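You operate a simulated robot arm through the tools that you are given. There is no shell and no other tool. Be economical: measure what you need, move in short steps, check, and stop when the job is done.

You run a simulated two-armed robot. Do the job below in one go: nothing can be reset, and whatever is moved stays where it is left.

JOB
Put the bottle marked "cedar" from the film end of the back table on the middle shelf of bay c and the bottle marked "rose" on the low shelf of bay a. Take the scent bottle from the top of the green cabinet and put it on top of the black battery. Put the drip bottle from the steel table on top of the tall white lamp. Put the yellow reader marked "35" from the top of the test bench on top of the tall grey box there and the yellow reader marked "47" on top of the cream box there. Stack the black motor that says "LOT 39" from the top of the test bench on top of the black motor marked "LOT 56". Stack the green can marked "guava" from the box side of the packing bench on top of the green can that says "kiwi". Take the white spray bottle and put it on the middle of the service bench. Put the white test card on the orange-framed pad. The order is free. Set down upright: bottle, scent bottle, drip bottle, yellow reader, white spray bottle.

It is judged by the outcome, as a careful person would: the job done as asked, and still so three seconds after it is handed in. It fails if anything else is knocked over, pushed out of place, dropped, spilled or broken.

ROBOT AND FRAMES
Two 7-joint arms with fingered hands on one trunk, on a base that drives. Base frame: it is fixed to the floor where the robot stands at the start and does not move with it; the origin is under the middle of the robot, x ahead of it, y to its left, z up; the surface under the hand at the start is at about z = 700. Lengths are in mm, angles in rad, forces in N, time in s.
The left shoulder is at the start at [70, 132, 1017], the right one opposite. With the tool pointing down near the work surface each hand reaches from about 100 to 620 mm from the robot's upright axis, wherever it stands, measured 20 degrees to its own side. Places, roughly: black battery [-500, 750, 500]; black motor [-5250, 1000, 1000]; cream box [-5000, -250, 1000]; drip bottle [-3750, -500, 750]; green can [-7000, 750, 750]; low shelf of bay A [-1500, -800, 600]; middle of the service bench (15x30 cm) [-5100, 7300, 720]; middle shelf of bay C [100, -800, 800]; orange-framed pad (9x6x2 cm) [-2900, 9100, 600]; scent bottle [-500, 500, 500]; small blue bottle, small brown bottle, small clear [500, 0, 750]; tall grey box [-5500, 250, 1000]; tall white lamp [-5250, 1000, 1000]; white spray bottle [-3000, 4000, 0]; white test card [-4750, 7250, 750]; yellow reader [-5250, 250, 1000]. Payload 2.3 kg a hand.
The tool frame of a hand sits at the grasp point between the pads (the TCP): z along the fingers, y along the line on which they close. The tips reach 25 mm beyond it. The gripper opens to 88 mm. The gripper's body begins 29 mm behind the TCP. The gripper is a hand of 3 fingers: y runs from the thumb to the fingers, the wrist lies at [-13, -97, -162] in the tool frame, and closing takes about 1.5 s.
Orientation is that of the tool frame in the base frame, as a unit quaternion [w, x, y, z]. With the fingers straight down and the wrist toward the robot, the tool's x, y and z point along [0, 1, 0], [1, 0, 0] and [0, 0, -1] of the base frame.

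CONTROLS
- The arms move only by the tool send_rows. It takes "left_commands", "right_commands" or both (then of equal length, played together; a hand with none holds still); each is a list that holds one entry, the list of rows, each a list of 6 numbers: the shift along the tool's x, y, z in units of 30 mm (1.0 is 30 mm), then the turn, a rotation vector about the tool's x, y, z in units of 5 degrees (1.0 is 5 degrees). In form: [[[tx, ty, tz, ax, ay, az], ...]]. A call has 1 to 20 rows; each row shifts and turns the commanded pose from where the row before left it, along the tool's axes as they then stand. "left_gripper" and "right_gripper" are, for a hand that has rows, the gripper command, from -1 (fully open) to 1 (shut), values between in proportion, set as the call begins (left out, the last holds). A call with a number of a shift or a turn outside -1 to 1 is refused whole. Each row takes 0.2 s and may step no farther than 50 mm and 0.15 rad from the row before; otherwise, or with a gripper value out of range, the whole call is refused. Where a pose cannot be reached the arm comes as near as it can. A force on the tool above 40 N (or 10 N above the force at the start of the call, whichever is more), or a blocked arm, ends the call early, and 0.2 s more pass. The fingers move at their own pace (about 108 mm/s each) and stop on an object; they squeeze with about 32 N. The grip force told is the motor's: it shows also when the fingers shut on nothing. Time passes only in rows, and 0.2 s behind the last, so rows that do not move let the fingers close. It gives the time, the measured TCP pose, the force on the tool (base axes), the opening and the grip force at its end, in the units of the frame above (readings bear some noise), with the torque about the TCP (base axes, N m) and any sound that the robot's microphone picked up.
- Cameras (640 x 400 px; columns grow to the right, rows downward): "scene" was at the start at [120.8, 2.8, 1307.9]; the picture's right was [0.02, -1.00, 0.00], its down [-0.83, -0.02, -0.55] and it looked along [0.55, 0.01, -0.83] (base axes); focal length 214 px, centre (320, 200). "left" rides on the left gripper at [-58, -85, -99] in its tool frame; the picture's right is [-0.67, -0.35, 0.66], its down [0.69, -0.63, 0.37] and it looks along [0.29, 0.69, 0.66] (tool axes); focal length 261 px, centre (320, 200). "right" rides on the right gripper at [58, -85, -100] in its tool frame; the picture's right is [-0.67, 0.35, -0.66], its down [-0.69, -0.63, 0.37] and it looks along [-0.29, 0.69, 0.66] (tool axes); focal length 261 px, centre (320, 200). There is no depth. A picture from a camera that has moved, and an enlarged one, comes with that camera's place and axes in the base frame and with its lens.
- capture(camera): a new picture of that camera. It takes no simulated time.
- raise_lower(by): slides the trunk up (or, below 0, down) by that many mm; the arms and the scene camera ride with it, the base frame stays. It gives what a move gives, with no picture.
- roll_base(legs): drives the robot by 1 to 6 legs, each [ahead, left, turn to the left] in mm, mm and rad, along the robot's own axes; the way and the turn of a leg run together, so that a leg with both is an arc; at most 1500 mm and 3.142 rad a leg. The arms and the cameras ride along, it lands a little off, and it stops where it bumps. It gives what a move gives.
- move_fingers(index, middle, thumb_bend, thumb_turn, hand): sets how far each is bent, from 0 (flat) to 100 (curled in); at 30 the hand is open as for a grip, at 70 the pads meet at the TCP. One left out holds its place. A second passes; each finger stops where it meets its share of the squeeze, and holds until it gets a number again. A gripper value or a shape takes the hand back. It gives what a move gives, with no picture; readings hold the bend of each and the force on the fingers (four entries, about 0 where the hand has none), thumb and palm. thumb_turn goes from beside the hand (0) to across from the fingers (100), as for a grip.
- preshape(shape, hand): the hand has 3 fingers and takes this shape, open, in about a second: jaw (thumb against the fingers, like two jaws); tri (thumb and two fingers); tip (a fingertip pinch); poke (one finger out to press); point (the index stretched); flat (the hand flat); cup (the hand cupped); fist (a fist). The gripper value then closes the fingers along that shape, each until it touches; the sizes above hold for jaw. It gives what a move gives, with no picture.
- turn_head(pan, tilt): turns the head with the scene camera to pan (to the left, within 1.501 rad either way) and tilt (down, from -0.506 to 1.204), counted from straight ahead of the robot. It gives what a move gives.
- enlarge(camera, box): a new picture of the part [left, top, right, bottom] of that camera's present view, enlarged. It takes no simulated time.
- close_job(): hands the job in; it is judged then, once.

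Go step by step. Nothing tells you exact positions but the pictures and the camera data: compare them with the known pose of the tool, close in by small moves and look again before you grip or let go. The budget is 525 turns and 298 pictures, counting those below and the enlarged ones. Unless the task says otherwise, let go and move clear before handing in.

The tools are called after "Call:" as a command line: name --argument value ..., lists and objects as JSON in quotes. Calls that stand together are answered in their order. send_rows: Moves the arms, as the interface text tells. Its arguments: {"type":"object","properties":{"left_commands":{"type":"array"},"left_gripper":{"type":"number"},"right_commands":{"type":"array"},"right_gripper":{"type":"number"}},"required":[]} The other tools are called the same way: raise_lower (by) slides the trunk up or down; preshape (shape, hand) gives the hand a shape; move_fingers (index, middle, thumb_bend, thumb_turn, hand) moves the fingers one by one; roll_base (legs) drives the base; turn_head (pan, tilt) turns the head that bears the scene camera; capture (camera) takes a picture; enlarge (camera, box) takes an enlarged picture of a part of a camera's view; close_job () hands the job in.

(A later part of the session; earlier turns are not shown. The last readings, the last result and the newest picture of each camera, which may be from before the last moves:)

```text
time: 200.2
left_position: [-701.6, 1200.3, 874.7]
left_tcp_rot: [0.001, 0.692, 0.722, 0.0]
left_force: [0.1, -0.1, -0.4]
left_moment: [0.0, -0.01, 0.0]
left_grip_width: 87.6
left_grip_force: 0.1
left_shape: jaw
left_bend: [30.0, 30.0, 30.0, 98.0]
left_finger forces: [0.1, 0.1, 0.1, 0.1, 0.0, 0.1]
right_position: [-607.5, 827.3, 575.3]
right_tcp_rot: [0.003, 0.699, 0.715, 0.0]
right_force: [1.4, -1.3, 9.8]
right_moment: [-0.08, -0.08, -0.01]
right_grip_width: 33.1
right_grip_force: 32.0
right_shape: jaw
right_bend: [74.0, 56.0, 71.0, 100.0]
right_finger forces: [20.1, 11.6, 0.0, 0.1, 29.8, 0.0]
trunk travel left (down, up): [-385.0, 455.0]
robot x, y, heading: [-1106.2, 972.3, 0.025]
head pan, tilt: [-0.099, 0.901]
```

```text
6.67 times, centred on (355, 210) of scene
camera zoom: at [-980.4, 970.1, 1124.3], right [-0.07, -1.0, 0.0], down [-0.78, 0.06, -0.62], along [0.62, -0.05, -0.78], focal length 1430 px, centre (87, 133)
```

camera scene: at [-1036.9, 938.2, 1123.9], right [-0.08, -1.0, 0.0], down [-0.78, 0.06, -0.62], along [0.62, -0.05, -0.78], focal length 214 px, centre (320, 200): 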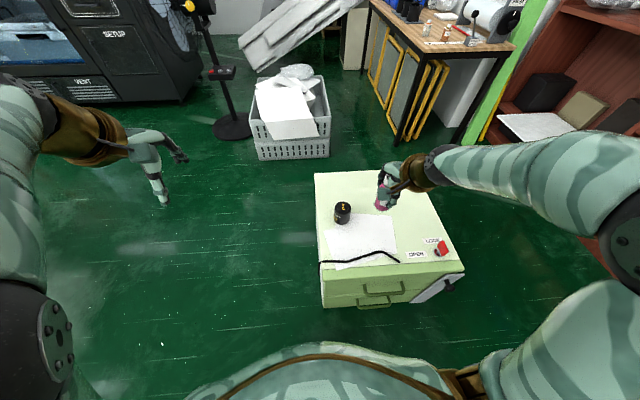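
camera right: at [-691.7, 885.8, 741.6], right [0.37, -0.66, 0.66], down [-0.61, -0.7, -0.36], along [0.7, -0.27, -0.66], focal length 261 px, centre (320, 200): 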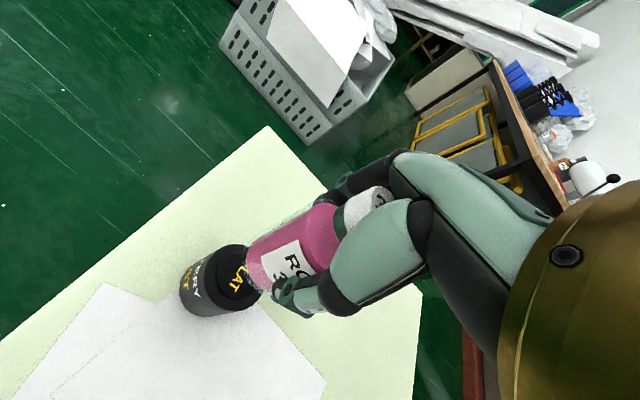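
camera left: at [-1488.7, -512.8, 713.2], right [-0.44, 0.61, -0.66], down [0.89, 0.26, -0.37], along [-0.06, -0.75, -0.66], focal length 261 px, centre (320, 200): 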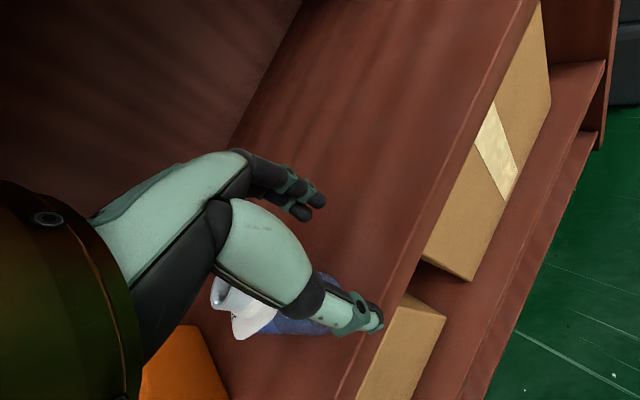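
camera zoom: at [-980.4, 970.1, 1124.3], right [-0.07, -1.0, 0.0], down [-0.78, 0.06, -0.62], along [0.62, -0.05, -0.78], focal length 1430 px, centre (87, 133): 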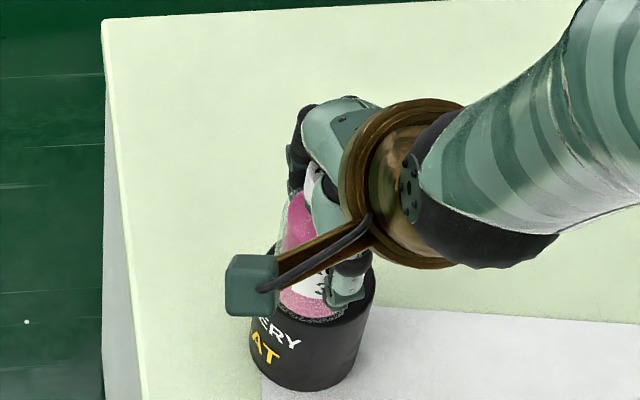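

Contact at 10 N and well centred. Release and rise.

Call:
send_rows --right_commands '[[[0, 0, 0, 0, 0, 0], [0, 0, 0, 0, 0, 0], [0, 0, 0, 0, 0, 0], [0, 0, 0, 0, 0, 0], [0, 0, 0, 0, 0, 0]]]' --right_gripper -0.7

Call:
capture --camera "right"

```text
time: 201.4
left_position: [-701.6, 1200.2, 874.2]
left_tcp_rot: [0.001, 0.691, 0.722, 0.0]
left_force: [0.2, -0.8, -0.8]
left_moment: [-0.02, 0.03, 0.03]
left_grip_width: 87.8
left_grip_force: 0.0
left_shape: jaw
left_bend: [30.0, 30.0, 30.0, 98.0]
left_finger forces: [0.0, 0.0, 0.0, 0.0, 0.0, 0.0]
right_position: [-607.9, 828.0, 573.3]
right_tcp_rot: [0.0, 0.698, 0.716, 0.0]
right_force: [0.0, 0.0, 1.7]
right_moment: [-0.02, -0.04, -0.03]
right_grip_width: 74.9
right_grip_force: 0.0
right_shape: jaw
right_bend: [28.0, 33.0, 43.0, 99.0]
right_finger forces: [0.0, 0.1, 0.1, 0.0, 0.0, 2.2]
trunk travel left (down, up): [-385.0, 455.0]
robot x, y, heading: [-1105.1, 970.7, 0.025]
head pan, tilt: [-0.099, 0.901]
```

```text
215 pictures are left
camera right: at [-692.5, 884.9, 672.5], right [0.36, -0.66, 0.66], down [-0.61, -0.7, -0.36], along [0.7, -0.27, -0.66], focal length 261 px, centre (320, 200)
```

right: 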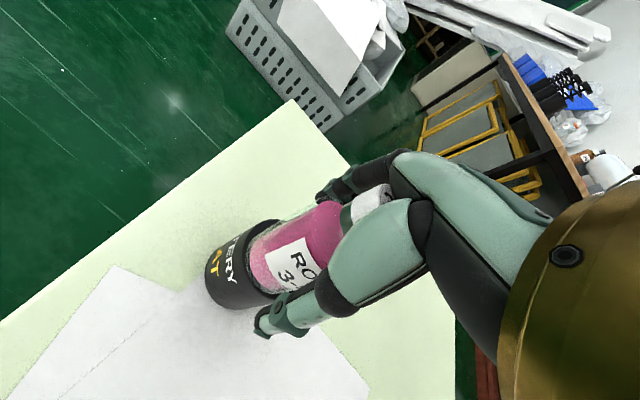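

Call:
send_rows --right_commands '[[[0, 0, -0.15, 0, 0, 0], [0, 0, -0.4, 0, 0, 0], [0, 0, -0.8, 0, 0, 0], [0, 0, -1, 0, 0, 0], [0, 0, -1, 0, 0, 0], [0, 0, -1, 0, 0, 0], [0, 0, -1, 0, 0, 0]]]'

Call:
capture --camera "right"

```text
time: 203.0
left_position: [-701.3, 1200.1, 873.8]
left_tcp_rot: [0.0, 0.692, 0.722, 0.0]
left_force: [0.0, 0.7, -0.8]
left_moment: [0.02, 0.01, 0.01]
left_grip_width: 87.8
left_grip_force: 0.0
left_shape: jaw
left_bend: [30.0, 30.0, 30.0, 98.0]
left_finger forces: [0.0, 0.0, 0.0, 0.0, 0.0, 0.1]
right_position: [-605.9, 827.9, 734.2]
right_tcp_rot: [0.001, 0.698, 0.716, -0.001]
right_force: [-0.9, -0.1, 0.1]
right_moment: [0.01, -0.02, 0.0]
right_grip_width: 74.7
right_grip_force: 0.0
right_shape: jaw
right_bend: [28.0, 33.0, 43.0, 99.0]
right_finger forces: [0.1, 0.1, 0.0, 0.1, 0.0, 0.0]
trunk travel left (down, up): [-385.0, 455.0]
robot x, y, heading: [-1103.2, 973.2, 0.025]
head pan, tilt: [-0.099, 0.901]
```

```text
214 pictures are left
camera right: at [-691.6, 885.2, 833.6], right [0.36, -0.66, 0.66], down [-0.61, -0.7, -0.36], along [0.7, -0.27, -0.66], focal length 261 px, centre (320, 200)
```

right: 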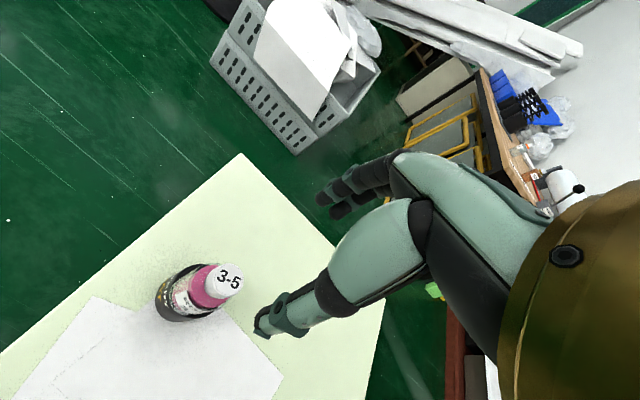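

Scent bottle stands on the battery. Next the drip bottle on the steel table: raise trunk, tuck, and drive over.

Call:
raise_lower --by 190

Call:
send_rows --right_commands '[[[0, -1, -1, 0, 0, 0], [0, -1, -1, 0, 0, 0], [0, -1, -1, 0, 0, 0], [0, -1, -1, 0, 0, 0], [0, 0, -1, 0, 0, 0], [0, 0, -1, 0, 0, 0]]]' --right_gripper -1

Call:
roll_base --legs '[[0, -770, 0], [0, 0, -1.595], [0, -1300, 0], [0, -1300, 0]]'

Call:
turn_head --pan 0.0 --tilt 0.6

Call:
capture --camera "scene"

```text
time: 205.1
left_position: [-700.6, 1199.6, 1063.6]
left_tcp_rot: [0.0, 0.692, 0.722, 0.0]
left_force: [-1.5, 0.3, -0.5]
left_moment: [0.01, 0.01, -0.04]
left_grip_width: 87.9
left_grip_force: 0.0
left_shape: jaw
left_bend: [30.0, 30.0, 30.0, 98.0]
left_finger forces: [0.1, 0.1, 0.1, 0.1, 0.1, 0.0]
right_position: [-605.0, 827.8, 923.1]
right_tcp_rot: [0.001, 0.698, 0.716, 0.0]
right_force: [-0.5, -0.6, 0.5]
right_moment: [0.0, 0.01, 0.03]
right_grip_width: 74.4
right_grip_force: 0.0
right_shape: jaw
right_bend: [28.0, 33.0, 43.0, 99.0]
right_finger forces: [0.0, 0.1, 0.0, 0.1, 0.0, 0.0]
trunk travel left (down, up): [-575.0, 265.0]
robot x, y, heading: [-1106.7, 973.7, 0.022]
head pan, tilt: [-0.099, 0.901]
```

```text
time: 206.5
left_position: [-701.1, 1201.3, 1063.1]
left_tcp_rot: [0.001, 0.692, 0.722, -0.001]
left_force: [0.8, 0.1, 0.3]
left_moment: [-0.02, 0.01, -0.01]
left_grip_width: 87.5
left_grip_force: 0.1
left_shape: jaw
left_bend: [30.0, 30.0, 30.0, 98.0]
left_finger forces: [0.0, 0.0, 0.1, 0.0, 0.1, 0.0]
right_position: [-674.7, 827.9, 1052.1]
right_tcp_rot: [0.002, 0.699, 0.715, 0.0]
right_force: [1.5, 0.0, 0.6]
right_moment: [0.0, 0.0, 0.04]
right_grip_width: 87.8
right_grip_force: 0.1
right_shape: jaw
right_bend: [30.0, 30.0, 30.0, 98.0]
right_finger forces: [0.1, 0.0, 0.0, 0.0, 0.0, 0.0]
right hand out of reach, approached as far as the arm can: row 3, 4
trunk travel left (down, up): [-575.0, 265.0]
robot x, y, heading: [-1102.7, 971.5, 0.026]
head pan, tilt: [-0.099, 0.901]
```

```text
time: 226.7
left_position: [-3435.8, -199.2, 1063.2]
left_tcp_rot: [0.001, 1.0, 0.019, -0.001]
left_force: [0.2, -0.1, -0.1]
left_moment: [0.02, 0.01, -0.01]
left_grip_width: 87.8
left_grip_force: 0.1
left_shape: jaw
left_bend: [30.0, 30.0, 30.0, 98.0]
left_finger forces: [0.0, 0.1, 0.0, 0.0, 0.0, 0.0]
right_position: [-3808.3, -224.3, 1050.7]
right_tcp_rot: [0.0, 1.0, 0.012, -0.002]
right_force: [-0.5, 0.3, 0.5]
right_moment: [0.04, -0.01, 0.0]
right_grip_width: 87.5
right_grip_force: 0.1
right_shape: jaw
right_bend: [30.0, 30.0, 30.0, 98.0]
right_finger forces: [0.0, 0.0, 0.0, 0.0, 0.0, 0.1]
trunk travel left (down, up): [-575.0, 265.0]
robot x, y, heading: [-3663.7, 202.4, -1.549]
head pan, tilt: [-0.099, 0.901]
```

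```text
time: 227.5
left_position: [-3435.5, -198.6, 1063.4]
left_tcp_rot: [0.0, 1.0, 0.02, 0.001]
left_force: [0.0, -0.3, 0.4]
left_moment: [-0.01, -0.03, 0.01]
left_grip_width: 87.7
left_grip_force: 0.1
left_shape: jaw
left_bend: [30.0, 30.0, 30.0, 98.0]
left_finger forces: [0.0, 0.0, 0.0, 0.1, 0.0, 0.0]
right_position: [-3808.8, -225.0, 1050.9]
right_tcp_rot: [0.0, 1.0, 0.012, 0.0]
right_force: [-0.2, 0.5, -0.3]
right_moment: [-0.04, 0.03, 0.01]
right_grip_width: 87.8
right_grip_force: 0.2
right_shape: jaw
right_bend: [30.0, 30.0, 30.0, 98.0]
right_finger forces: [0.0, 0.0, 0.0, 0.2, 0.0, 0.0]
trunk travel left (down, up): [-575.0, 265.0]
robot x, y, heading: [-3660.4, 201.4, -1.547]
head pan, tilt: [0.0, 0.6]
```

```text
213 pictures are left
camera scene: at [-3659.4, 66.9, 1338.6], right [-1.0, -0.02, 0.0], down [-0.01, 0.57, -0.82], along [0.02, -0.82, -0.57], focal length 214 px, centre (320, 200)
```

scene: 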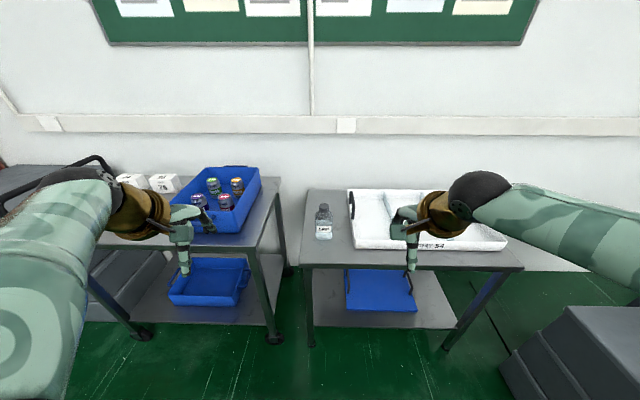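

Call:
enlarge --camera "scene" --box '[280, 170, 400, 270]'

Call:
capture --camera "right"

```text
4.00 times, centred on (340, 220) of scene
camera zoom: at [-3659.4, 66.9, 1338.6], right [-1.0, -0.02, 0.0], down [-0.01, 0.57, -0.82], along [0.02, -0.82, -0.57], focal length 858 px, centre (240, 120)
```

zoom: 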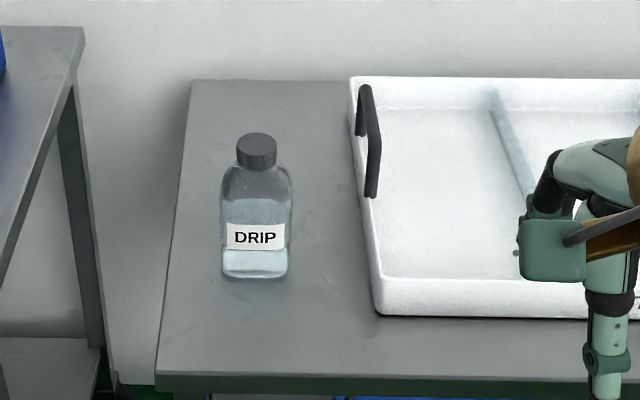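

```text
211 pictures are left
camera right: at [-3751.7, -137.2, 1150.2], right [-0.66, -0.36, 0.66], down [-0.7, 0.61, -0.36], along [-0.27, -0.7, -0.66], focal length 261 px, centre (320, 200)
```

right: 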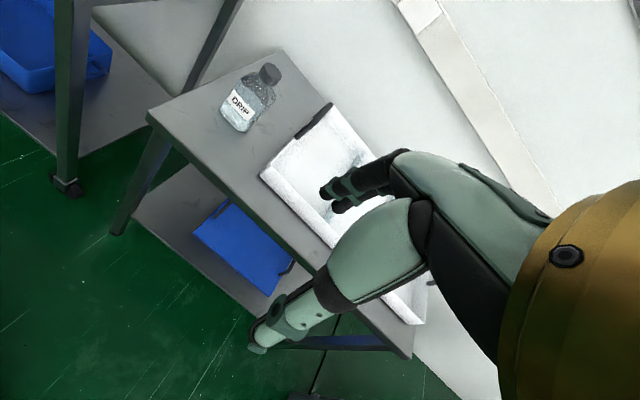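

Drip bottle: cap top at about (-3658,-580,863), body ~70 mm wide, cap ~38 mm. I'll drive up and grip it by the cap from above.

Call:
roll_base --legs '[[270, 140, 0]]'

Call:
send_rows --right_commands '[[[0, 0.7, 0.7, 0, 0, 0], [0, 0.7, 0.7, 0, 0, 0], [0, 0.7, 0.7, 0, 0, 0], [0, 0.3, 0.7, 0, 0, 0]]]'

Call:
capture --camera "right"

Call:
capture --camera "scene"

```text
time: 229.5
left_position: [-3294.7, -466.3, 1063.0]
left_tcp_rot: [0.001, 1.0, 0.018, 0.0]
left_force: [-0.1, 0.3, -0.1]
left_moment: [0.0, 0.03, -0.03]
left_grip_width: 87.4
left_grip_force: 0.1
left_shape: jaw
left_bend: [30.0, 30.0, 30.0, 98.0]
left_finger forces: [0.1, 0.0, 0.1, 0.0, 0.1, 0.1]
right_position: [-3668.6, -491.3, 1050.8]
right_tcp_rot: [0.001, 1.0, 0.009, -0.001]
right_force: [0.2, 0.1, 0.0]
right_moment: [-0.01, 0.0, -0.02]
right_grip_width: 87.9
right_grip_force: 0.1
right_shape: jaw
right_bend: [30.0, 30.0, 30.0, 98.0]
right_finger forces: [0.0, 0.0, 0.0, 0.0, 0.1, 0.0]
trunk travel left (down, up): [-575.0, 265.0]
robot x, y, heading: [-3520.2, -62.7, -1.552]
head pan, tilt: [0.0, 0.6]
```

```text
time: 230.5
left_position: [-3294.7, -468.1, 1063.3]
left_tcp_rot: [0.0, 1.0, 0.019, 0.0]
left_force: [0.1, 0.2, 0.3]
left_moment: [0.0, 0.04, -0.01]
left_grip_width: 87.6
left_grip_force: 0.0
left_shape: jaw
left_bend: [30.0, 30.0, 30.0, 98.0]
left_finger forces: [0.0, 0.0, 0.0, 0.1, 0.0, 0.1]
right_position: [-3667.1, -564.9, 967.1]
right_tcp_rot: [0.0, 1.0, 0.01, -0.002]
right_force: [0.3, -0.2, -0.5]
right_moment: [0.01, 0.0, 0.04]
right_grip_width: 87.7
right_grip_force: 0.0
right_shape: jaw
right_bend: [30.0, 30.0, 30.0, 98.0]
right_finger forces: [0.0, 0.0, 0.0, 0.0, 0.1, 0.0]
trunk travel left (down, up): [-575.0, 265.0]
robot x, y, heading: [-3520.2, -61.8, -1.556]
head pan, tilt: [0.0, 0.6]
```

```text
210 pictures are left
camera right: at [-3609.4, -476.1, 1066.8], right [-0.66, -0.36, 0.66], down [-0.7, 0.62, -0.36], along [-0.27, -0.7, -0.66], focal length 261 px, centre (320, 200)
```

right: 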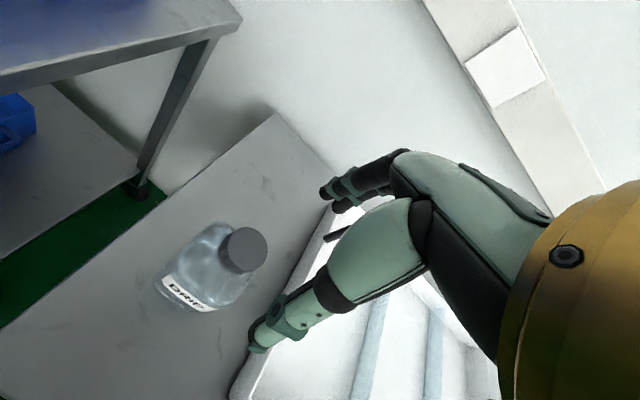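

```text
209 pictures are left
camera scene: at [-3517.1, -201.0, 1338.6], right [-1.0, -0.02, 0.0], down [-0.01, 0.57, -0.82], along [0.02, -0.82, -0.57], focal length 214 px, centre (320, 200)
```

scene: 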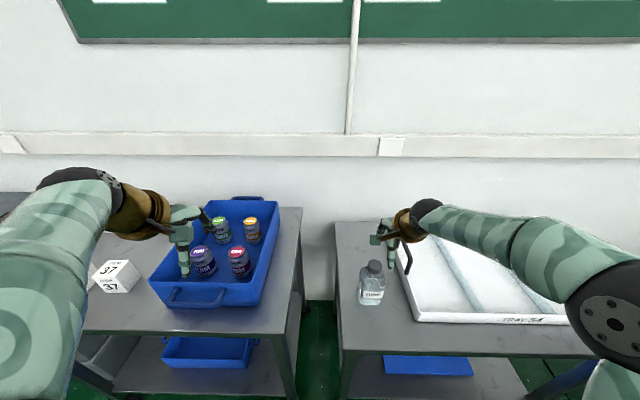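

Call:
send_rows --right_commands '[[[0.14, 0.42, 0.75, 0, 0, 0], [0.14, 0.42, 0.75, 0, 0, 0], [0, 0, 0.75, 0, 0, 0]]]'

Call:
capture --camera "right"

```text
time: 231.3
left_position: [-3296.0, -467.5, 1062.8]
left_tcp_rot: [0.0, 1.0, 0.018, 0.0]
left_force: [0.4, -0.3, 0.0]
left_moment: [-0.03, 0.0, -0.03]
left_grip_width: 87.7
left_grip_force: 0.1
left_shape: jaw
left_bend: [30.0, 30.0, 30.0, 98.0]
left_finger forces: [0.0, 0.1, 0.0, 0.0, 0.0, 0.0]
right_position: [-3657.7, -589.8, 897.1]
right_tcp_rot: [0.001, 1.0, 0.009, 0.0]
right_force: [-0.2, 0.6, 0.5]
right_moment: [0.01, 0.02, -0.01]
right_grip_width: 87.9
right_grip_force: 0.1
right_shape: jaw
right_bend: [30.0, 30.0, 30.0, 98.0]
right_finger forces: [0.1, 0.0, 0.0, 0.0, 0.0, 0.0]
trunk travel left (down, up): [-575.0, 265.0]
robot x, y, heading: [-3518.9, -62.0, -1.552]
head pan, tilt: [0.0, 0.6]
```

```text
208 pictures are left
camera right: at [-3600.3, -502.0, 997.4], right [-0.66, -0.36, 0.66], down [-0.7, 0.62, -0.37], along [-0.27, -0.7, -0.66], focal length 261 px, centre (320, 200)
```

right: 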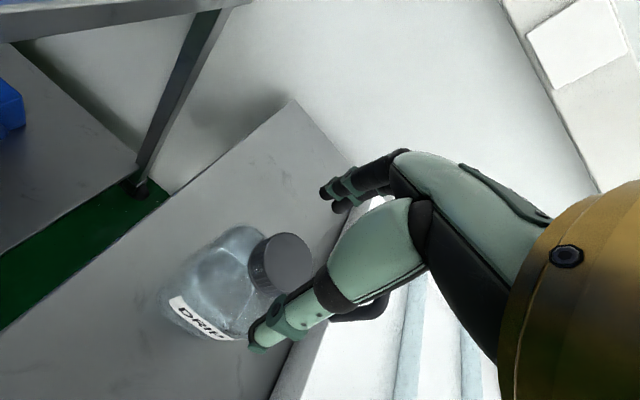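

Call:
send_rows --right_commands '[[[-0.08, 0.1, 0.6, 0, 0, 0], [0, 0, 0.5, 0, 0, 0], [0, 0, 0.45, 0, 0, 0]]]'

Call:
capture --camera "right"

```text
time: 232.1
left_position: [-3294.7, -467.6, 1062.7]
left_tcp_rot: [-0.001, 1.0, 0.018, 0.0]
left_force: [0.7, 0.1, 0.3]
left_moment: [0.0, 0.0, 0.05]
left_grip_width: 87.8
left_grip_force: 0.0
left_shape: jaw
left_bend: [30.0, 30.0, 30.0, 98.0]
left_finger forces: [0.0, 0.0, 0.1, 0.0, 0.1, 0.0]
right_position: [-3661.1, -593.2, 852.6]
right_tcp_rot: [0.0, 1.0, 0.01, -0.002]
right_force: [0.9, -0.1, -0.2]
right_moment: [-0.01, 0.01, -0.01]
right_grip_width: 87.5
right_grip_force: 0.2
right_shape: jaw
right_bend: [30.0, 30.0, 30.0, 98.0]
right_finger forces: [0.1, 0.1, 0.1, 0.0, 0.0, 0.0]
trunk travel left (down, up): [-575.0, 265.0]
robot x, y, heading: [-3519.9, -63.7, -1.551]
head pan, tilt: [0.0, 0.6]
```

```text
207 pictures are left
camera right: at [-3603.1, -504.8, 951.5], right [-0.66, -0.36, 0.66], down [-0.7, 0.62, -0.36], along [-0.27, -0.7, -0.66], focal length 261 px, centre (320, 200)
```

right: 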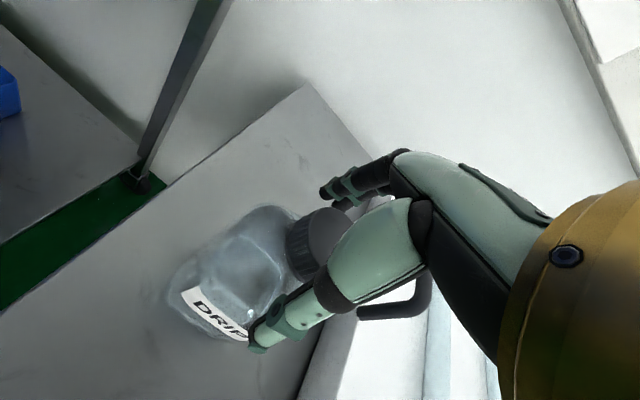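

Call:
send_rows --right_commands '[[[0, 0, 0, 0, 0, 0], [0, 0, 0, 0, 0, 0], [0, 0, 0, 0, 0, 0], [0, 0, 0, 0, 0, 0], [0, 0, 0, 0, 0, 0], [0, 0, 0, 0, 0, 0], [0, 0, 0, 0, 0, 0], [0, 0, 0, 0, 0, 0]]]' --right_gripper 1

Call:
capture --camera "right"

```text
time: 233.9
left_position: [-3294.6, -465.2, 1064.9]
left_tcp_rot: [0.001, 1.0, 0.018, 0.0]
left_force: [-0.1, 0.1, -0.1]
left_moment: [-0.02, -0.04, -0.02]
left_grip_width: 87.5
left_grip_force: 0.0
left_shape: jaw
left_bend: [30.0, 30.0, 30.0, 98.0]
left_finger forces: [0.1, 0.0, 0.0, 0.1, 0.1, 0.0]
right_position: [-3659.4, -591.8, 855.0]
right_tcp_rot: [0.002, 1.0, 0.01, -0.002]
right_force: [0.2, -1.2, 10.3]
right_moment: [-0.19, 0.03, -0.01]
right_grip_width: 38.4
right_grip_force: 31.5
right_shape: jaw
right_bend: [74.0, 52.0, 67.0, 100.0]
right_finger forces: [17.1, 13.1, 0.0, 0.0, 25.7, 0.1]
trunk travel left (down, up): [-575.0, 265.0]
robot x, y, heading: [-3520.7, -64.4, -1.553]
head pan, tilt: [0.0, 0.6]
```

```text
206 pictures are left
camera right: at [-3602.6, -503.3, 953.0], right [-0.66, -0.36, 0.66], down [-0.7, 0.61, -0.37], along [-0.27, -0.7, -0.66], focal length 261 px, centre (320, 200)
```

right: 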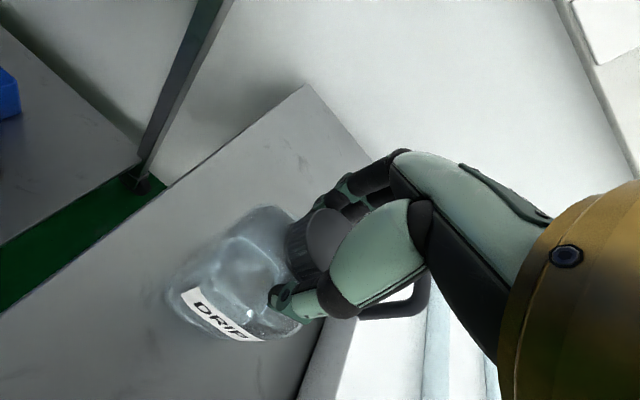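

Fingertips press on the shoulder; I reopen, rise 6 mm and regrip the cap more cleanly.

Call:
send_rows --right_commands '[[[0, 0, 0, 0, 0, 0], [0, 0, 0, 0, 0, 0], [0, 0, 0, 0, 0, 0], [0, 0, 0, 0, 0, 0], [0, 0, -0.13, 0, 0, 0]]]' --right_gripper -0.5

Call:
send_rows --right_commands '[[[0, 0, 0, 0, 0, 0], [0, 0, 0, 0, 0, 0], [0, 0, 0, 0, 0, 0], [0, 0, 0, 0, 0, 0], [0, 0, 0, 0, 0, 0], [0, 0, 0, 0, 0, 0], [0, 0, 0, 0, 0, 0]]]' --right_gripper 1

```text
time: 235.1
left_position: [-3295.4, -468.0, 1063.0]
left_tcp_rot: [0.0, 1.0, 0.018, -0.001]
left_force: [-0.4, -1.0, 0.2]
left_moment: [0.01, 0.03, 0.03]
left_grip_width: 87.6
left_grip_force: 0.1
left_shape: jaw
left_bend: [30.0, 30.0, 30.0, 98.0]
left_finger forces: [0.0, 0.0, 0.0, 0.0, 0.1, 0.0]
right_position: [-3660.8, -592.0, 855.6]
right_tcp_rot: [0.0, 1.0, 0.01, -0.001]
right_force: [0.4, 0.5, 0.0]
right_moment: [0.03, -0.05, 0.02]
right_grip_width: 65.8
right_grip_force: 0.1
right_shape: jaw
right_bend: [27.0, 36.0, 54.0, 99.0]
right_finger forces: [0.0, 0.0, 0.1, 0.0, 0.0, 0.1]
trunk travel left (down, up): [-575.0, 265.0]
robot x, y, heading: [-3521.0, -63.5, -1.548]
head pan, tilt: [0.0, 0.6]
```

```text
time: 236.7
left_position: [-3294.7, -465.6, 1064.0]
left_tcp_rot: [0.001, 1.0, 0.019, -0.002]
left_force: [0.1, -0.5, -0.2]
left_moment: [0.03, 0.02, 0.0]
left_grip_width: 87.8
left_grip_force: 0.0
left_shape: jaw
left_bend: [30.0, 30.0, 30.0, 98.0]
left_finger forces: [0.0, 0.0, 0.0, 0.0, 0.1, 0.1]
right_position: [-3660.1, -590.8, 857.6]
right_tcp_rot: [0.002, 1.0, 0.011, -0.002]
right_force: [-0.1, -2.7, 12.8]
right_moment: [-0.18, 0.04, -0.02]
right_grip_width: 33.7
right_grip_force: 32.1
right_shape: jaw
right_bend: [74.0, 55.0, 69.0, 100.0]
right_finger forces: [17.7, 13.2, 0.1, 0.0, 26.2, 0.0]
trunk travel left (down, up): [-575.0, 265.0]
robot x, y, heading: [-3517.1, -64.0, -1.55]
head pan, tilt: [0.0, 0.6]
```

Call:
enlarge --camera "right" --box '[180, 140, 440, 360]'

```text
1.82 times, centred on (310, 250) of right
camera zoom: at [-3602.5, -503.3, 957.3], right [-0.66, -0.36, 0.66], down [-0.7, 0.61, -0.37], along [-0.27, -0.7, -0.66], focal length 474 px, centre (338, 109)
```

zoom: 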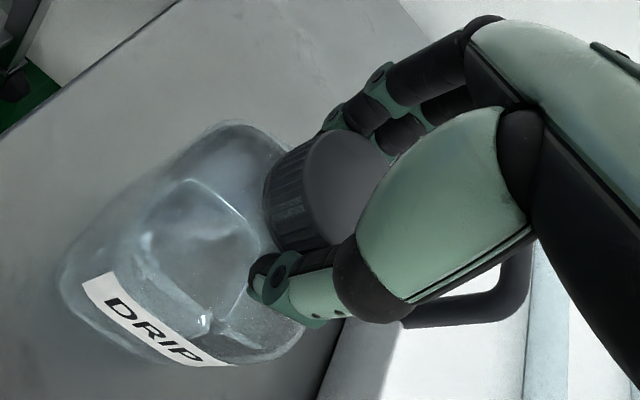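

Call:
send_rows --right_commands '[[[0, 0, 0, 0, 0, 0], [0, 0, 0, 0, 0, 0], [0, 0, 0, 0, 0, 0], [0, 0, -0.3, 0, 0, 0]]]' --right_gripper -0.3

Call:
send_rows --right_commands '[[[0, 0, 0, 0, 0, 0], [0, 0, 0, 0, 0, 0], [0, 0, 0, 0, 0, 0], [0, 0, 0, 0, 0, 0], [0, 0, 0, 0, 0, 0], [0, 0, 0, 0, 0, 0], [0, 0, 0, 0, 0, 0]]]' --right_gripper 1

Call:
enlarge --camera "right" --box '[180, 140, 440, 360]'

```text
time: 237.7
left_position: [-3295.7, -468.2, 1063.6]
left_tcp_rot: [0.0, 1.0, 0.018, 0.0]
left_force: [0.8, -0.3, 0.5]
left_moment: [-0.01, -0.01, -0.03]
left_grip_width: 87.8
left_grip_force: 0.0
left_shape: jaw
left_bend: [30.0, 30.0, 30.0, 98.0]
left_finger forces: [0.1, 0.1, 0.1, 0.0, 0.0, 0.0]
right_position: [-3661.5, -591.6, 864.6]
right_tcp_rot: [0.0, 1.0, 0.01, -0.001]
right_force: [-0.5, 0.1, -0.2]
right_moment: [0.0, -0.01, 0.0]
right_grip_width: 57.0
right_grip_force: 0.0
right_shape: jaw
right_bend: [28.0, 39.0, 62.0, 100.0]
right_finger forces: [0.0, 0.0, 0.1, 0.1, 0.0, 0.0]
trunk travel left (down, up): [-575.0, 265.0]
robot x, y, heading: [-3517.5, -63.4, -1.553]
head pan, tilt: [0.0, 0.6]
```

```text
time: 239.3
left_position: [-3294.4, -468.6, 1063.4]
left_tcp_rot: [0.001, 1.0, 0.018, 0.0]
left_force: [1.0, -0.1, 0.4]
left_moment: [-0.03, -0.02, 0.0]
left_grip_width: 87.7
left_grip_force: 0.0
left_shape: jaw
left_bend: [30.0, 30.0, 30.0, 98.0]
left_finger forces: [0.0, 0.1, 0.1, 0.1, 0.0, 0.0]
right_position: [-3661.7, -592.2, 865.9]
right_tcp_rot: [0.0, 1.0, 0.01, -0.002]
right_force: [0.1, -0.2, 0.7]
right_moment: [-0.28, 0.03, 0.0]
right_grip_width: 28.8
right_grip_force: 32.1
right_shape: jaw
right_bend: [73.0, 59.0, 71.0, 100.0]
right_finger forces: [19.7, 12.6, 0.0, 0.0, 29.0, 0.1]
trunk travel left (down, up): [-575.0, 265.0]
robot x, y, heading: [-3521.4, -61.0, -1.549]
head pan, tilt: [0.0, 0.6]
```

```text
1.82 times, centred on (310, 250) of right
camera zoom: at [-3603.1, -504.7, 964.7], right [-0.66, -0.36, 0.66], down [-0.7, 0.62, -0.36], along [-0.27, -0.7, -0.66], focal length 474 px, centre (338, 109)
```

zoom: 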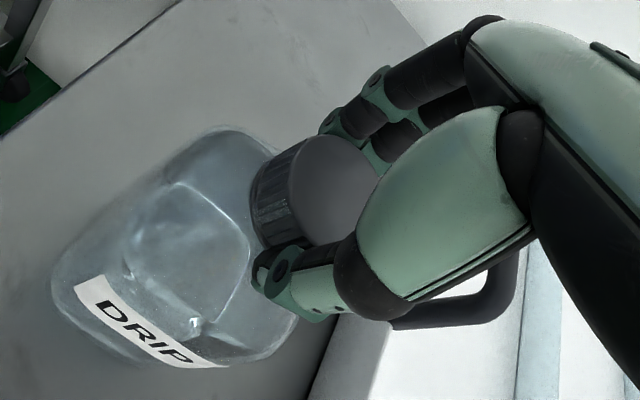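

Clean grip on the cap. Lift a little and check.

Call:
send_rows --right_commands '[[[0, 0, -0.2, 0, 0, 0], [0, 0, -0.4, 0, 0, 0], [0, 0, -0.6, 0, 0, 0], [0, 0, -0.6, 0, 0, 0]]]'

Call:
capture --camera "right"

Call:
enlarge --camera "scene" --box '[320, 180, 440, 320]'

```text
time: 240.3
left_position: [-3294.6, -467.9, 1063.0]
left_tcp_rot: [0.0, 1.0, 0.018, -0.001]
left_force: [0.1, 1.0, 0.8]
left_moment: [0.01, 0.0, -0.01]
left_grip_width: 87.6
left_grip_force: 0.1
left_shape: jaw
left_bend: [30.0, 30.0, 30.0, 98.0]
left_finger forces: [0.1, 0.1, 0.0, 0.1, 0.0, 0.0]
right_position: [-3659.9, -591.7, 918.9]
right_tcp_rot: [-0.001, 1.0, 0.01, 0.0]
right_force: [-0.3, 0.1, -4.1]
right_moment: [-0.03, 0.01, 0.02]
right_grip_width: 28.6
right_grip_force: 32.0
right_shape: jaw
right_bend: [73.0, 60.0, 72.0, 100.0]
right_finger forces: [21.0, 11.1, 0.0, 0.0, 29.5, 0.0]
trunk travel left (down, up): [-575.0, 265.0]
robot x, y, heading: [-3521.7, -63.9, -1.556]
head pan, tilt: [0.0, 0.6]
```

```text
203 pictures are left
camera right: at [-3601.6, -504.6, 1019.2], right [-0.66, -0.36, 0.66], down [-0.7, 0.62, -0.36], along [-0.27, -0.7, -0.66], focal length 261 px, centre (320, 200)
```

right: 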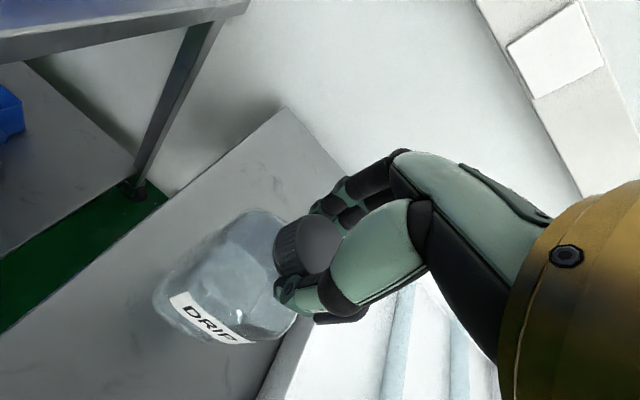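

```text
2.86 times, centred on (380, 250) of scene
camera zoom: at [-3517.3, -201.2, 1338.6], right [-1.0, -0.02, 0.0], down [-0.01, 0.57, -0.82], along [0.02, -0.82, -0.57], focal length 613 px, centre (149, 57)
```

zoom: 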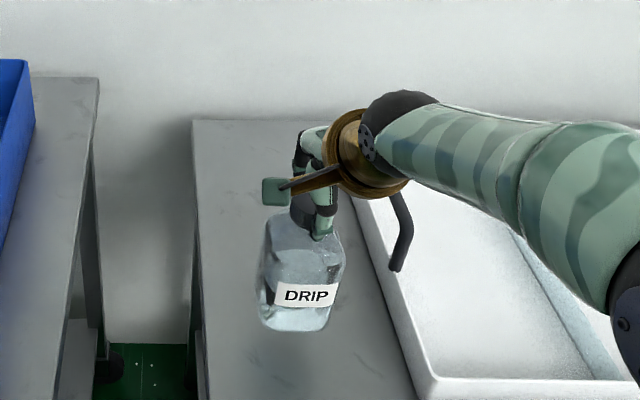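

Held by the cap, hanging straight. Raise it, and drive toward the test bench to look.

Call:
send_rows --right_commands '[[[0, 0, -0.8, 0, 0, 0], [0, 0, -0.8, 0, 0, 0], [0, 0, -0.8, 0, 0, 0], [0, 0, -0.8, 0, 0, 0], [0, 0, -0.8, 0, 0, 0], [0, -0.6, -0.6, 0, 0, 0], [0, -0.6, -0.6, 0, 0, 0], [0, -0.6, 0, 0, 0, 0], [0, -0.6, 0, 0, 0, 0]]]'

Call:
roll_base --legs '[[-420, 0, 0], [0, 0, -1.59], [500, 0, 0]]'

Call:
turn_head --pan 0.0 --tilt 0.4

Call:
capture --camera "scene"

```text
time: 242.3
left_position: [-3296.0, -467.7, 1064.0]
left_tcp_rot: [0.001, 1.0, 0.019, 0.001]
left_force: [0.2, 0.4, 0.0]
left_moment: [0.0, 0.0, 0.02]
left_grip_width: 87.5
left_grip_force: 0.2
left_shape: jaw
left_bend: [30.0, 30.0, 30.0, 98.0]
left_finger forces: [0.1, 0.0, 0.1, 0.0, 0.1, 0.1]
right_position: [-3661.2, -519.3, 1074.0]
right_tcp_rot: [0.0, 1.0, 0.009, -0.002]
right_force: [0.0, -0.3, -5.0]
right_moment: [-0.04, 0.03, 0.0]
right_grip_width: 28.3
right_grip_force: 32.0
right_shape: jaw
right_bend: [73.0, 60.0, 72.0, 100.0]
right_finger forces: [20.3, 10.9, 0.0, 0.0, 29.8, 0.1]
trunk travel left (down, up): [-575.0, 265.0]
robot x, y, heading: [-3520.3, -61.7, -1.552]
head pan, tilt: [0.0, 0.6]
```

```text
time: 251.3
left_position: [-4432.9, 114.3, 1063.2]
left_tcp_rot: [0.0, 0.724, -0.689, 0.0]
left_force: [0.1, -0.7, 0.6]
left_moment: [0.01, 0.0, 0.0]
left_grip_width: 87.6
left_grip_force: 0.1
left_shape: jaw
left_bend: [30.0, 30.0, 30.0, 98.0]
left_finger forces: [0.0, 0.0, 0.0, 0.0, 0.0, 0.0]
right_position: [-4492.8, 480.7, 1074.4]
right_tcp_rot: [-0.001, 0.719, -0.695, 0.0]
right_force: [-0.5, -0.1, -4.7]
right_moment: [0.02, 0.07, -0.04]
right_grip_width: 28.2
right_grip_force: 32.2
right_shape: jaw
right_bend: [73.0, 60.0, 72.0, 100.0]
right_finger forces: [20.3, 10.7, 0.0, 0.0, 29.3, 0.0]
trunk travel left (down, up): [-575.0, 265.0]
robot x, y, heading: [-4032.9, 343.4, -3.108]
head pan, tilt: [0.0, 0.6]
```

```text
time: 252.0
left_position: [-4434.6, 114.9, 1063.2]
left_tcp_rot: [0.0, 0.725, -0.689, 0.0]
left_force: [-0.8, 0.6, 0.1]
left_moment: [0.0, 0.01, -0.01]
left_grip_width: 87.7
left_grip_force: 0.0
left_shape: jaw
left_bend: [30.0, 30.0, 30.0, 98.0]
left_finger forces: [0.1, 0.0, 0.1, 0.1, 0.0, 0.0]
right_position: [-4492.6, 480.1, 1073.9]
right_tcp_rot: [-0.001, 0.719, -0.695, 0.0]
right_force: [0.0, 0.8, -4.4]
right_moment: [-0.01, 0.02, 0.0]
right_grip_width: 27.9
right_grip_force: 32.2
right_shape: jaw
right_bend: [73.0, 60.0, 72.0, 100.0]
right_finger forces: [20.3, 10.7, 0.0, 0.0, 29.3, 0.0]
trunk travel left (down, up): [-575.0, 265.0]
robot x, y, heading: [-4031.1, 343.7, -3.11]
head pan, tilt: [0.0, 0.4]
```

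```text
201 pictures are left
camera scene: at [-4177.4, 341.0, 1356.7], right [-0.03, 1.0, 0.0], down [0.39, 0.01, -0.92], along [-0.92, -0.03, -0.39], focal length 214 px, centre (320, 200)
```

scene: 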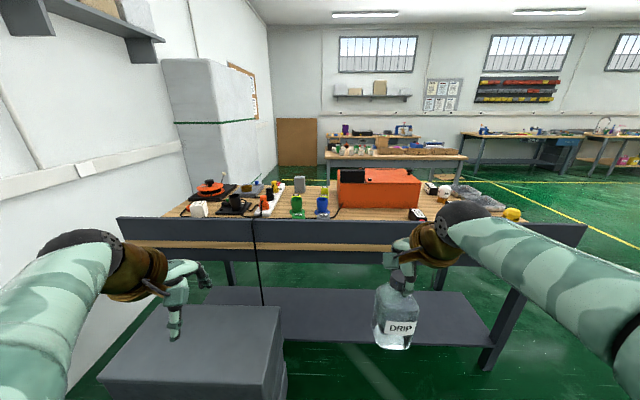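

Call:
enlarge --camera "scene" --box '[160, 150, 360, 250]'

Call:
enlarge --camera "scene" --box '[340, 150, 540, 250]'

```text
3.20 times, centred on (260, 200) of scene
camera zoom: at [-4177.4, 341.0, 1356.7], right [-0.03, 1.0, 0.0], down [0.39, 0.01, -0.92], along [-0.92, -0.03, -0.39], focal length 686 px, centre (512, 200)
```

zoom: 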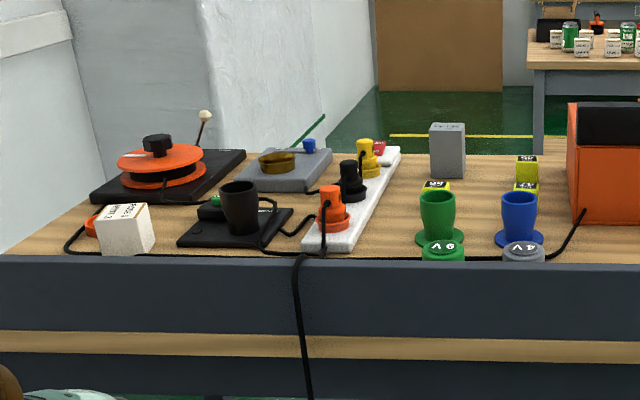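

```text
3.20 times, centred on (440, 200) of scene
camera zoom: at [-4177.4, 341.0, 1356.7], right [-0.03, 1.0, 0.0], down [0.39, 0.01, -0.92], along [-0.92, -0.03, -0.39], focal length 686 px, centre (-64, 200)
```

zoom: 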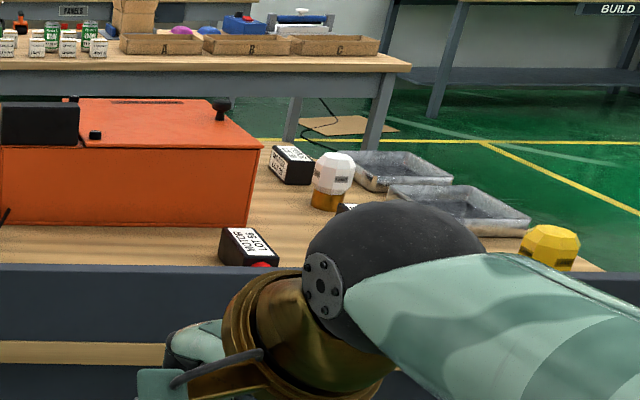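

The bench carries boxes, readers, motors and a white domed lamp near (-5317,1000). I raise the trunk and move in front of the lamp for a closer look.

Call:
raise_lower --by 200

Call:
roll_base --legs '[[570, -530, -0.03]]'

Call:
turn_head --pan 0.0 --tilt 0.7

Call:
capture --camera "scene"

Call:
capture --camera "right"

```text
time: 254.2
left_position: [-4435.1, 114.0, 1263.5]
left_tcp_rot: [0.0, 0.724, -0.69, 0.0]
left_force: [1.0, 0.6, -0.8]
left_moment: [0.01, 0.0, -0.01]
left_grip_width: 87.6
left_grip_force: 0.1
left_shape: jaw
left_bend: [30.0, 30.0, 30.0, 98.0]
left_finger forces: [0.1, 0.1, 0.0, 0.0, 0.1, 0.1]
right_position: [-4492.6, 480.4, 1273.2]
right_tcp_rot: [-0.001, 0.719, -0.695, -0.001]
right_force: [-0.4, 0.5, -5.4]
right_moment: [0.0, 0.05, -0.02]
right_grip_width: 28.0
right_grip_force: 31.9
right_shape: jaw
right_bend: [73.0, 60.0, 72.0, 100.0]
right_finger forces: [20.2, 10.7, 0.0, 0.0, 29.2, 0.0]
trunk travel left (down, up): [-775.0, 65.0]
robot x, y, heading: [-4031.6, 344.9, -3.116]
head pan, tilt: [0.0, 0.4]
```

```text
time: 258.4
left_position: [-5014.4, 633.2, 1263.5]
left_tcp_rot: [-0.001, 0.718, -0.696, -0.001]
left_force: [0.8, 1.0, -0.5]
left_moment: [0.04, -0.01, 0.0]
left_grip_width: 87.4
left_grip_force: 0.0
left_shape: jaw
left_bend: [30.0, 30.0, 30.0, 98.0]
left_finger forces: [0.1, 0.0, 0.1, 0.1, 0.0, 0.1]
right_position: [-5067.1, 999.9, 1273.8]
right_tcp_rot: [-0.001, 0.712, -0.702, -0.001]
right_force: [0.2, -0.4, -4.7]
right_moment: [0.02, 0.04, 0.0]
right_grip_width: 28.6
right_grip_force: 32.1
right_shape: jaw
right_bend: [73.0, 60.0, 72.0, 100.0]
right_finger forces: [20.3, 10.7, 0.0, 0.1, 29.4, 0.0]
trunk travel left (down, up): [-775.0, 65.0]
robot x, y, heading: [-4610.3, 854.3, -3.123]
head pan, tilt: [0.0, 0.4]
```

```text
time: 259.2
left_position: [-5015.7, 634.6, 1263.0]
left_tcp_rot: [0.0, 0.718, -0.696, 0.0]
left_force: [-0.3, 0.5, -0.6]
left_moment: [0.03, 0.01, -0.01]
left_grip_width: 87.7
left_grip_force: 0.1
left_shape: jaw
left_bend: [30.0, 30.0, 30.0, 98.0]
left_finger forces: [0.0, 0.1, 0.1, 0.0, 0.0, 0.0]
right_position: [-5066.3, 1000.0, 1272.6]
right_tcp_rot: [-0.002, 0.712, -0.702, 0.0]
right_force: [0.2, 0.0, -4.1]
right_moment: [0.02, 0.06, -0.03]
right_grip_width: 28.0
right_grip_force: 32.1
right_shape: jaw
right_bend: [73.0, 60.0, 72.0, 100.0]
right_finger forces: [20.3, 10.8, 0.0, 0.0, 29.3, 0.1]
trunk travel left (down, up): [-775.0, 65.0]
robot x, y, heading: [-4608.1, 860.0, -3.126]
head pan, tilt: [0.0, 0.7]
```

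```text
198 pictures are left
camera scene: at [-4746.4, 856.3, 1530.0], right [-0.01, 1.0, 0.0], down [0.64, 0.01, -0.76], along [-0.76, -0.01, -0.64], focal length 214 px, centre (320, 200)
```

scene: 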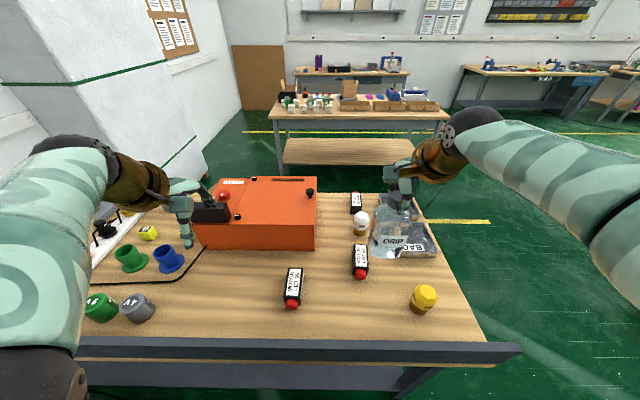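

```text
197 pictures are left
camera right: at [-4980.0, 945.4, 1373.7], right [-0.36, 0.66, 0.66], down [0.62, 0.69, -0.36], along [-0.7, 0.28, -0.66], focal length 261 px, centre (320, 200)
```

right: 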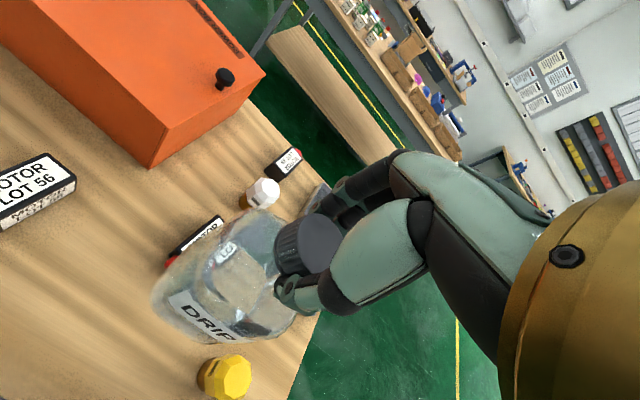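

Call:
enlarge --camera "scene" --box '[270, 180, 450, 320]'

```text
2.86 times, centred on (360, 250) of scene
camera zoom: at [-4746.4, 856.3, 1530.0], right [-0.01, 1.0, 0.0], down [0.64, 0.01, -0.76], along [-0.76, -0.01, -0.64], focal length 613 px, centre (206, 57)
```

zoom: 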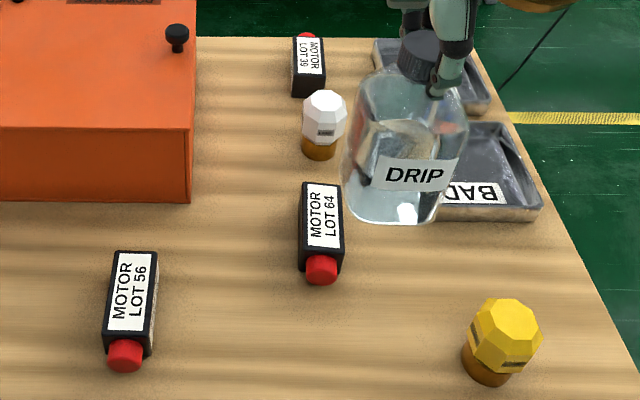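

Motors: LOT 39 (far), LOT 56 (left near), LOT 64 (decoy). Lamp top ≈(-5325,1005,965). Drive closer and bring the drip bottle over the lamp.

Call:
roll_base --legs '[[150, 0, 0]]'

Call:
send_rows --right_commands '[[[0, 0.6, 0.3, 0, 0, 0], [0, 0.6, 0.3, 0, 0, 0], [0, 0.6, 0.3, 0, 0, 0]]]'

Call:
capture --camera "right"

Call:
capture --camera "scene"

```text
time: 260.5
left_position: [-5161.8, 633.2, 1264.4]
left_tcp_rot: [0.001, 0.718, -0.696, -0.001]
left_force: [0.2, 0.5, -0.3]
left_moment: [-0.04, 0.01, 0.0]
left_grip_width: 87.8
left_grip_force: 0.0
left_shape: jaw
left_bend: [30.0, 30.0, 30.0, 98.0]
left_finger forces: [0.1, 0.0, 0.0, 0.0, 0.0, 0.0]
right_position: [-5212.0, 998.5, 1275.1]
right_tcp_rot: [0.0, 0.712, -0.702, -0.001]
right_force: [0.0, 0.1, -4.2]
right_moment: [0.06, 0.08, -0.03]
right_grip_width: 28.0
right_grip_force: 31.9
right_shape: jaw
right_bend: [73.0, 60.0, 72.0, 100.0]
right_finger forces: [19.8, 10.7, 0.1, 0.0, 30.3, 0.0]
trunk travel left (down, up): [-775.0, 65.0]
robot x, y, heading: [-4763.4, 857.9, -3.126]
head pan, tilt: [0.0, 0.7]
```

```text
time: 261.3
left_position: [-5166.0, 630.8, 1262.6]
left_tcp_rot: [-0.001, 0.718, -0.696, 0.0]
left_force: [-0.4, 0.1, 0.4]
left_moment: [-0.02, 0.0, -0.04]
left_grip_width: 87.8
left_grip_force: 0.1
left_shape: jaw
left_bend: [30.0, 30.0, 30.0, 98.0]
left_finger forces: [0.1, 0.0, 0.0, 0.1, 0.0, 0.1]
right_position: [-5272.4, 999.1, 1246.4]
right_tcp_rot: [-0.001, 0.712, -0.702, 0.0]
right_force: [0.7, 0.4, -4.9]
right_moment: [0.02, 0.04, 0.03]
right_grip_width: 28.0
right_grip_force: 32.1
right_shape: jaw
right_bend: [73.0, 60.0, 72.0, 100.0]
right_finger forces: [20.0, 10.9, 0.0, 0.0, 30.4, 0.0]
trunk travel left (down, up): [-775.0, 65.0]
robot x, y, heading: [-4756.2, 853.5, -3.131]
head pan, tilt: [0.0, 0.7]
```

```text
195 pictures are left
camera right: at [-5185.0, 943.0, 1345.9], right [-0.36, 0.66, 0.66], down [0.62, 0.7, -0.36], along [-0.7, 0.28, -0.66], focal length 261 px, centre (320, 200)
```

right: 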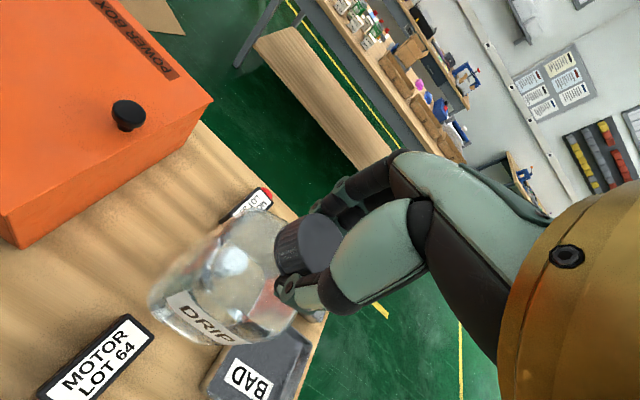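

```text
194 pictures are left
camera scene: at [-4897.2, 854.2, 1529.7], right [-0.01, 1.0, 0.0], down [0.65, 0.01, -0.76], along [-0.76, -0.01, -0.65], focal length 214 px, centre (320, 200)
```

scene: 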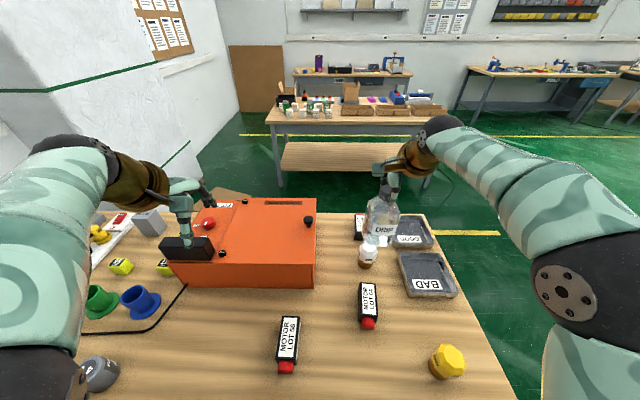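

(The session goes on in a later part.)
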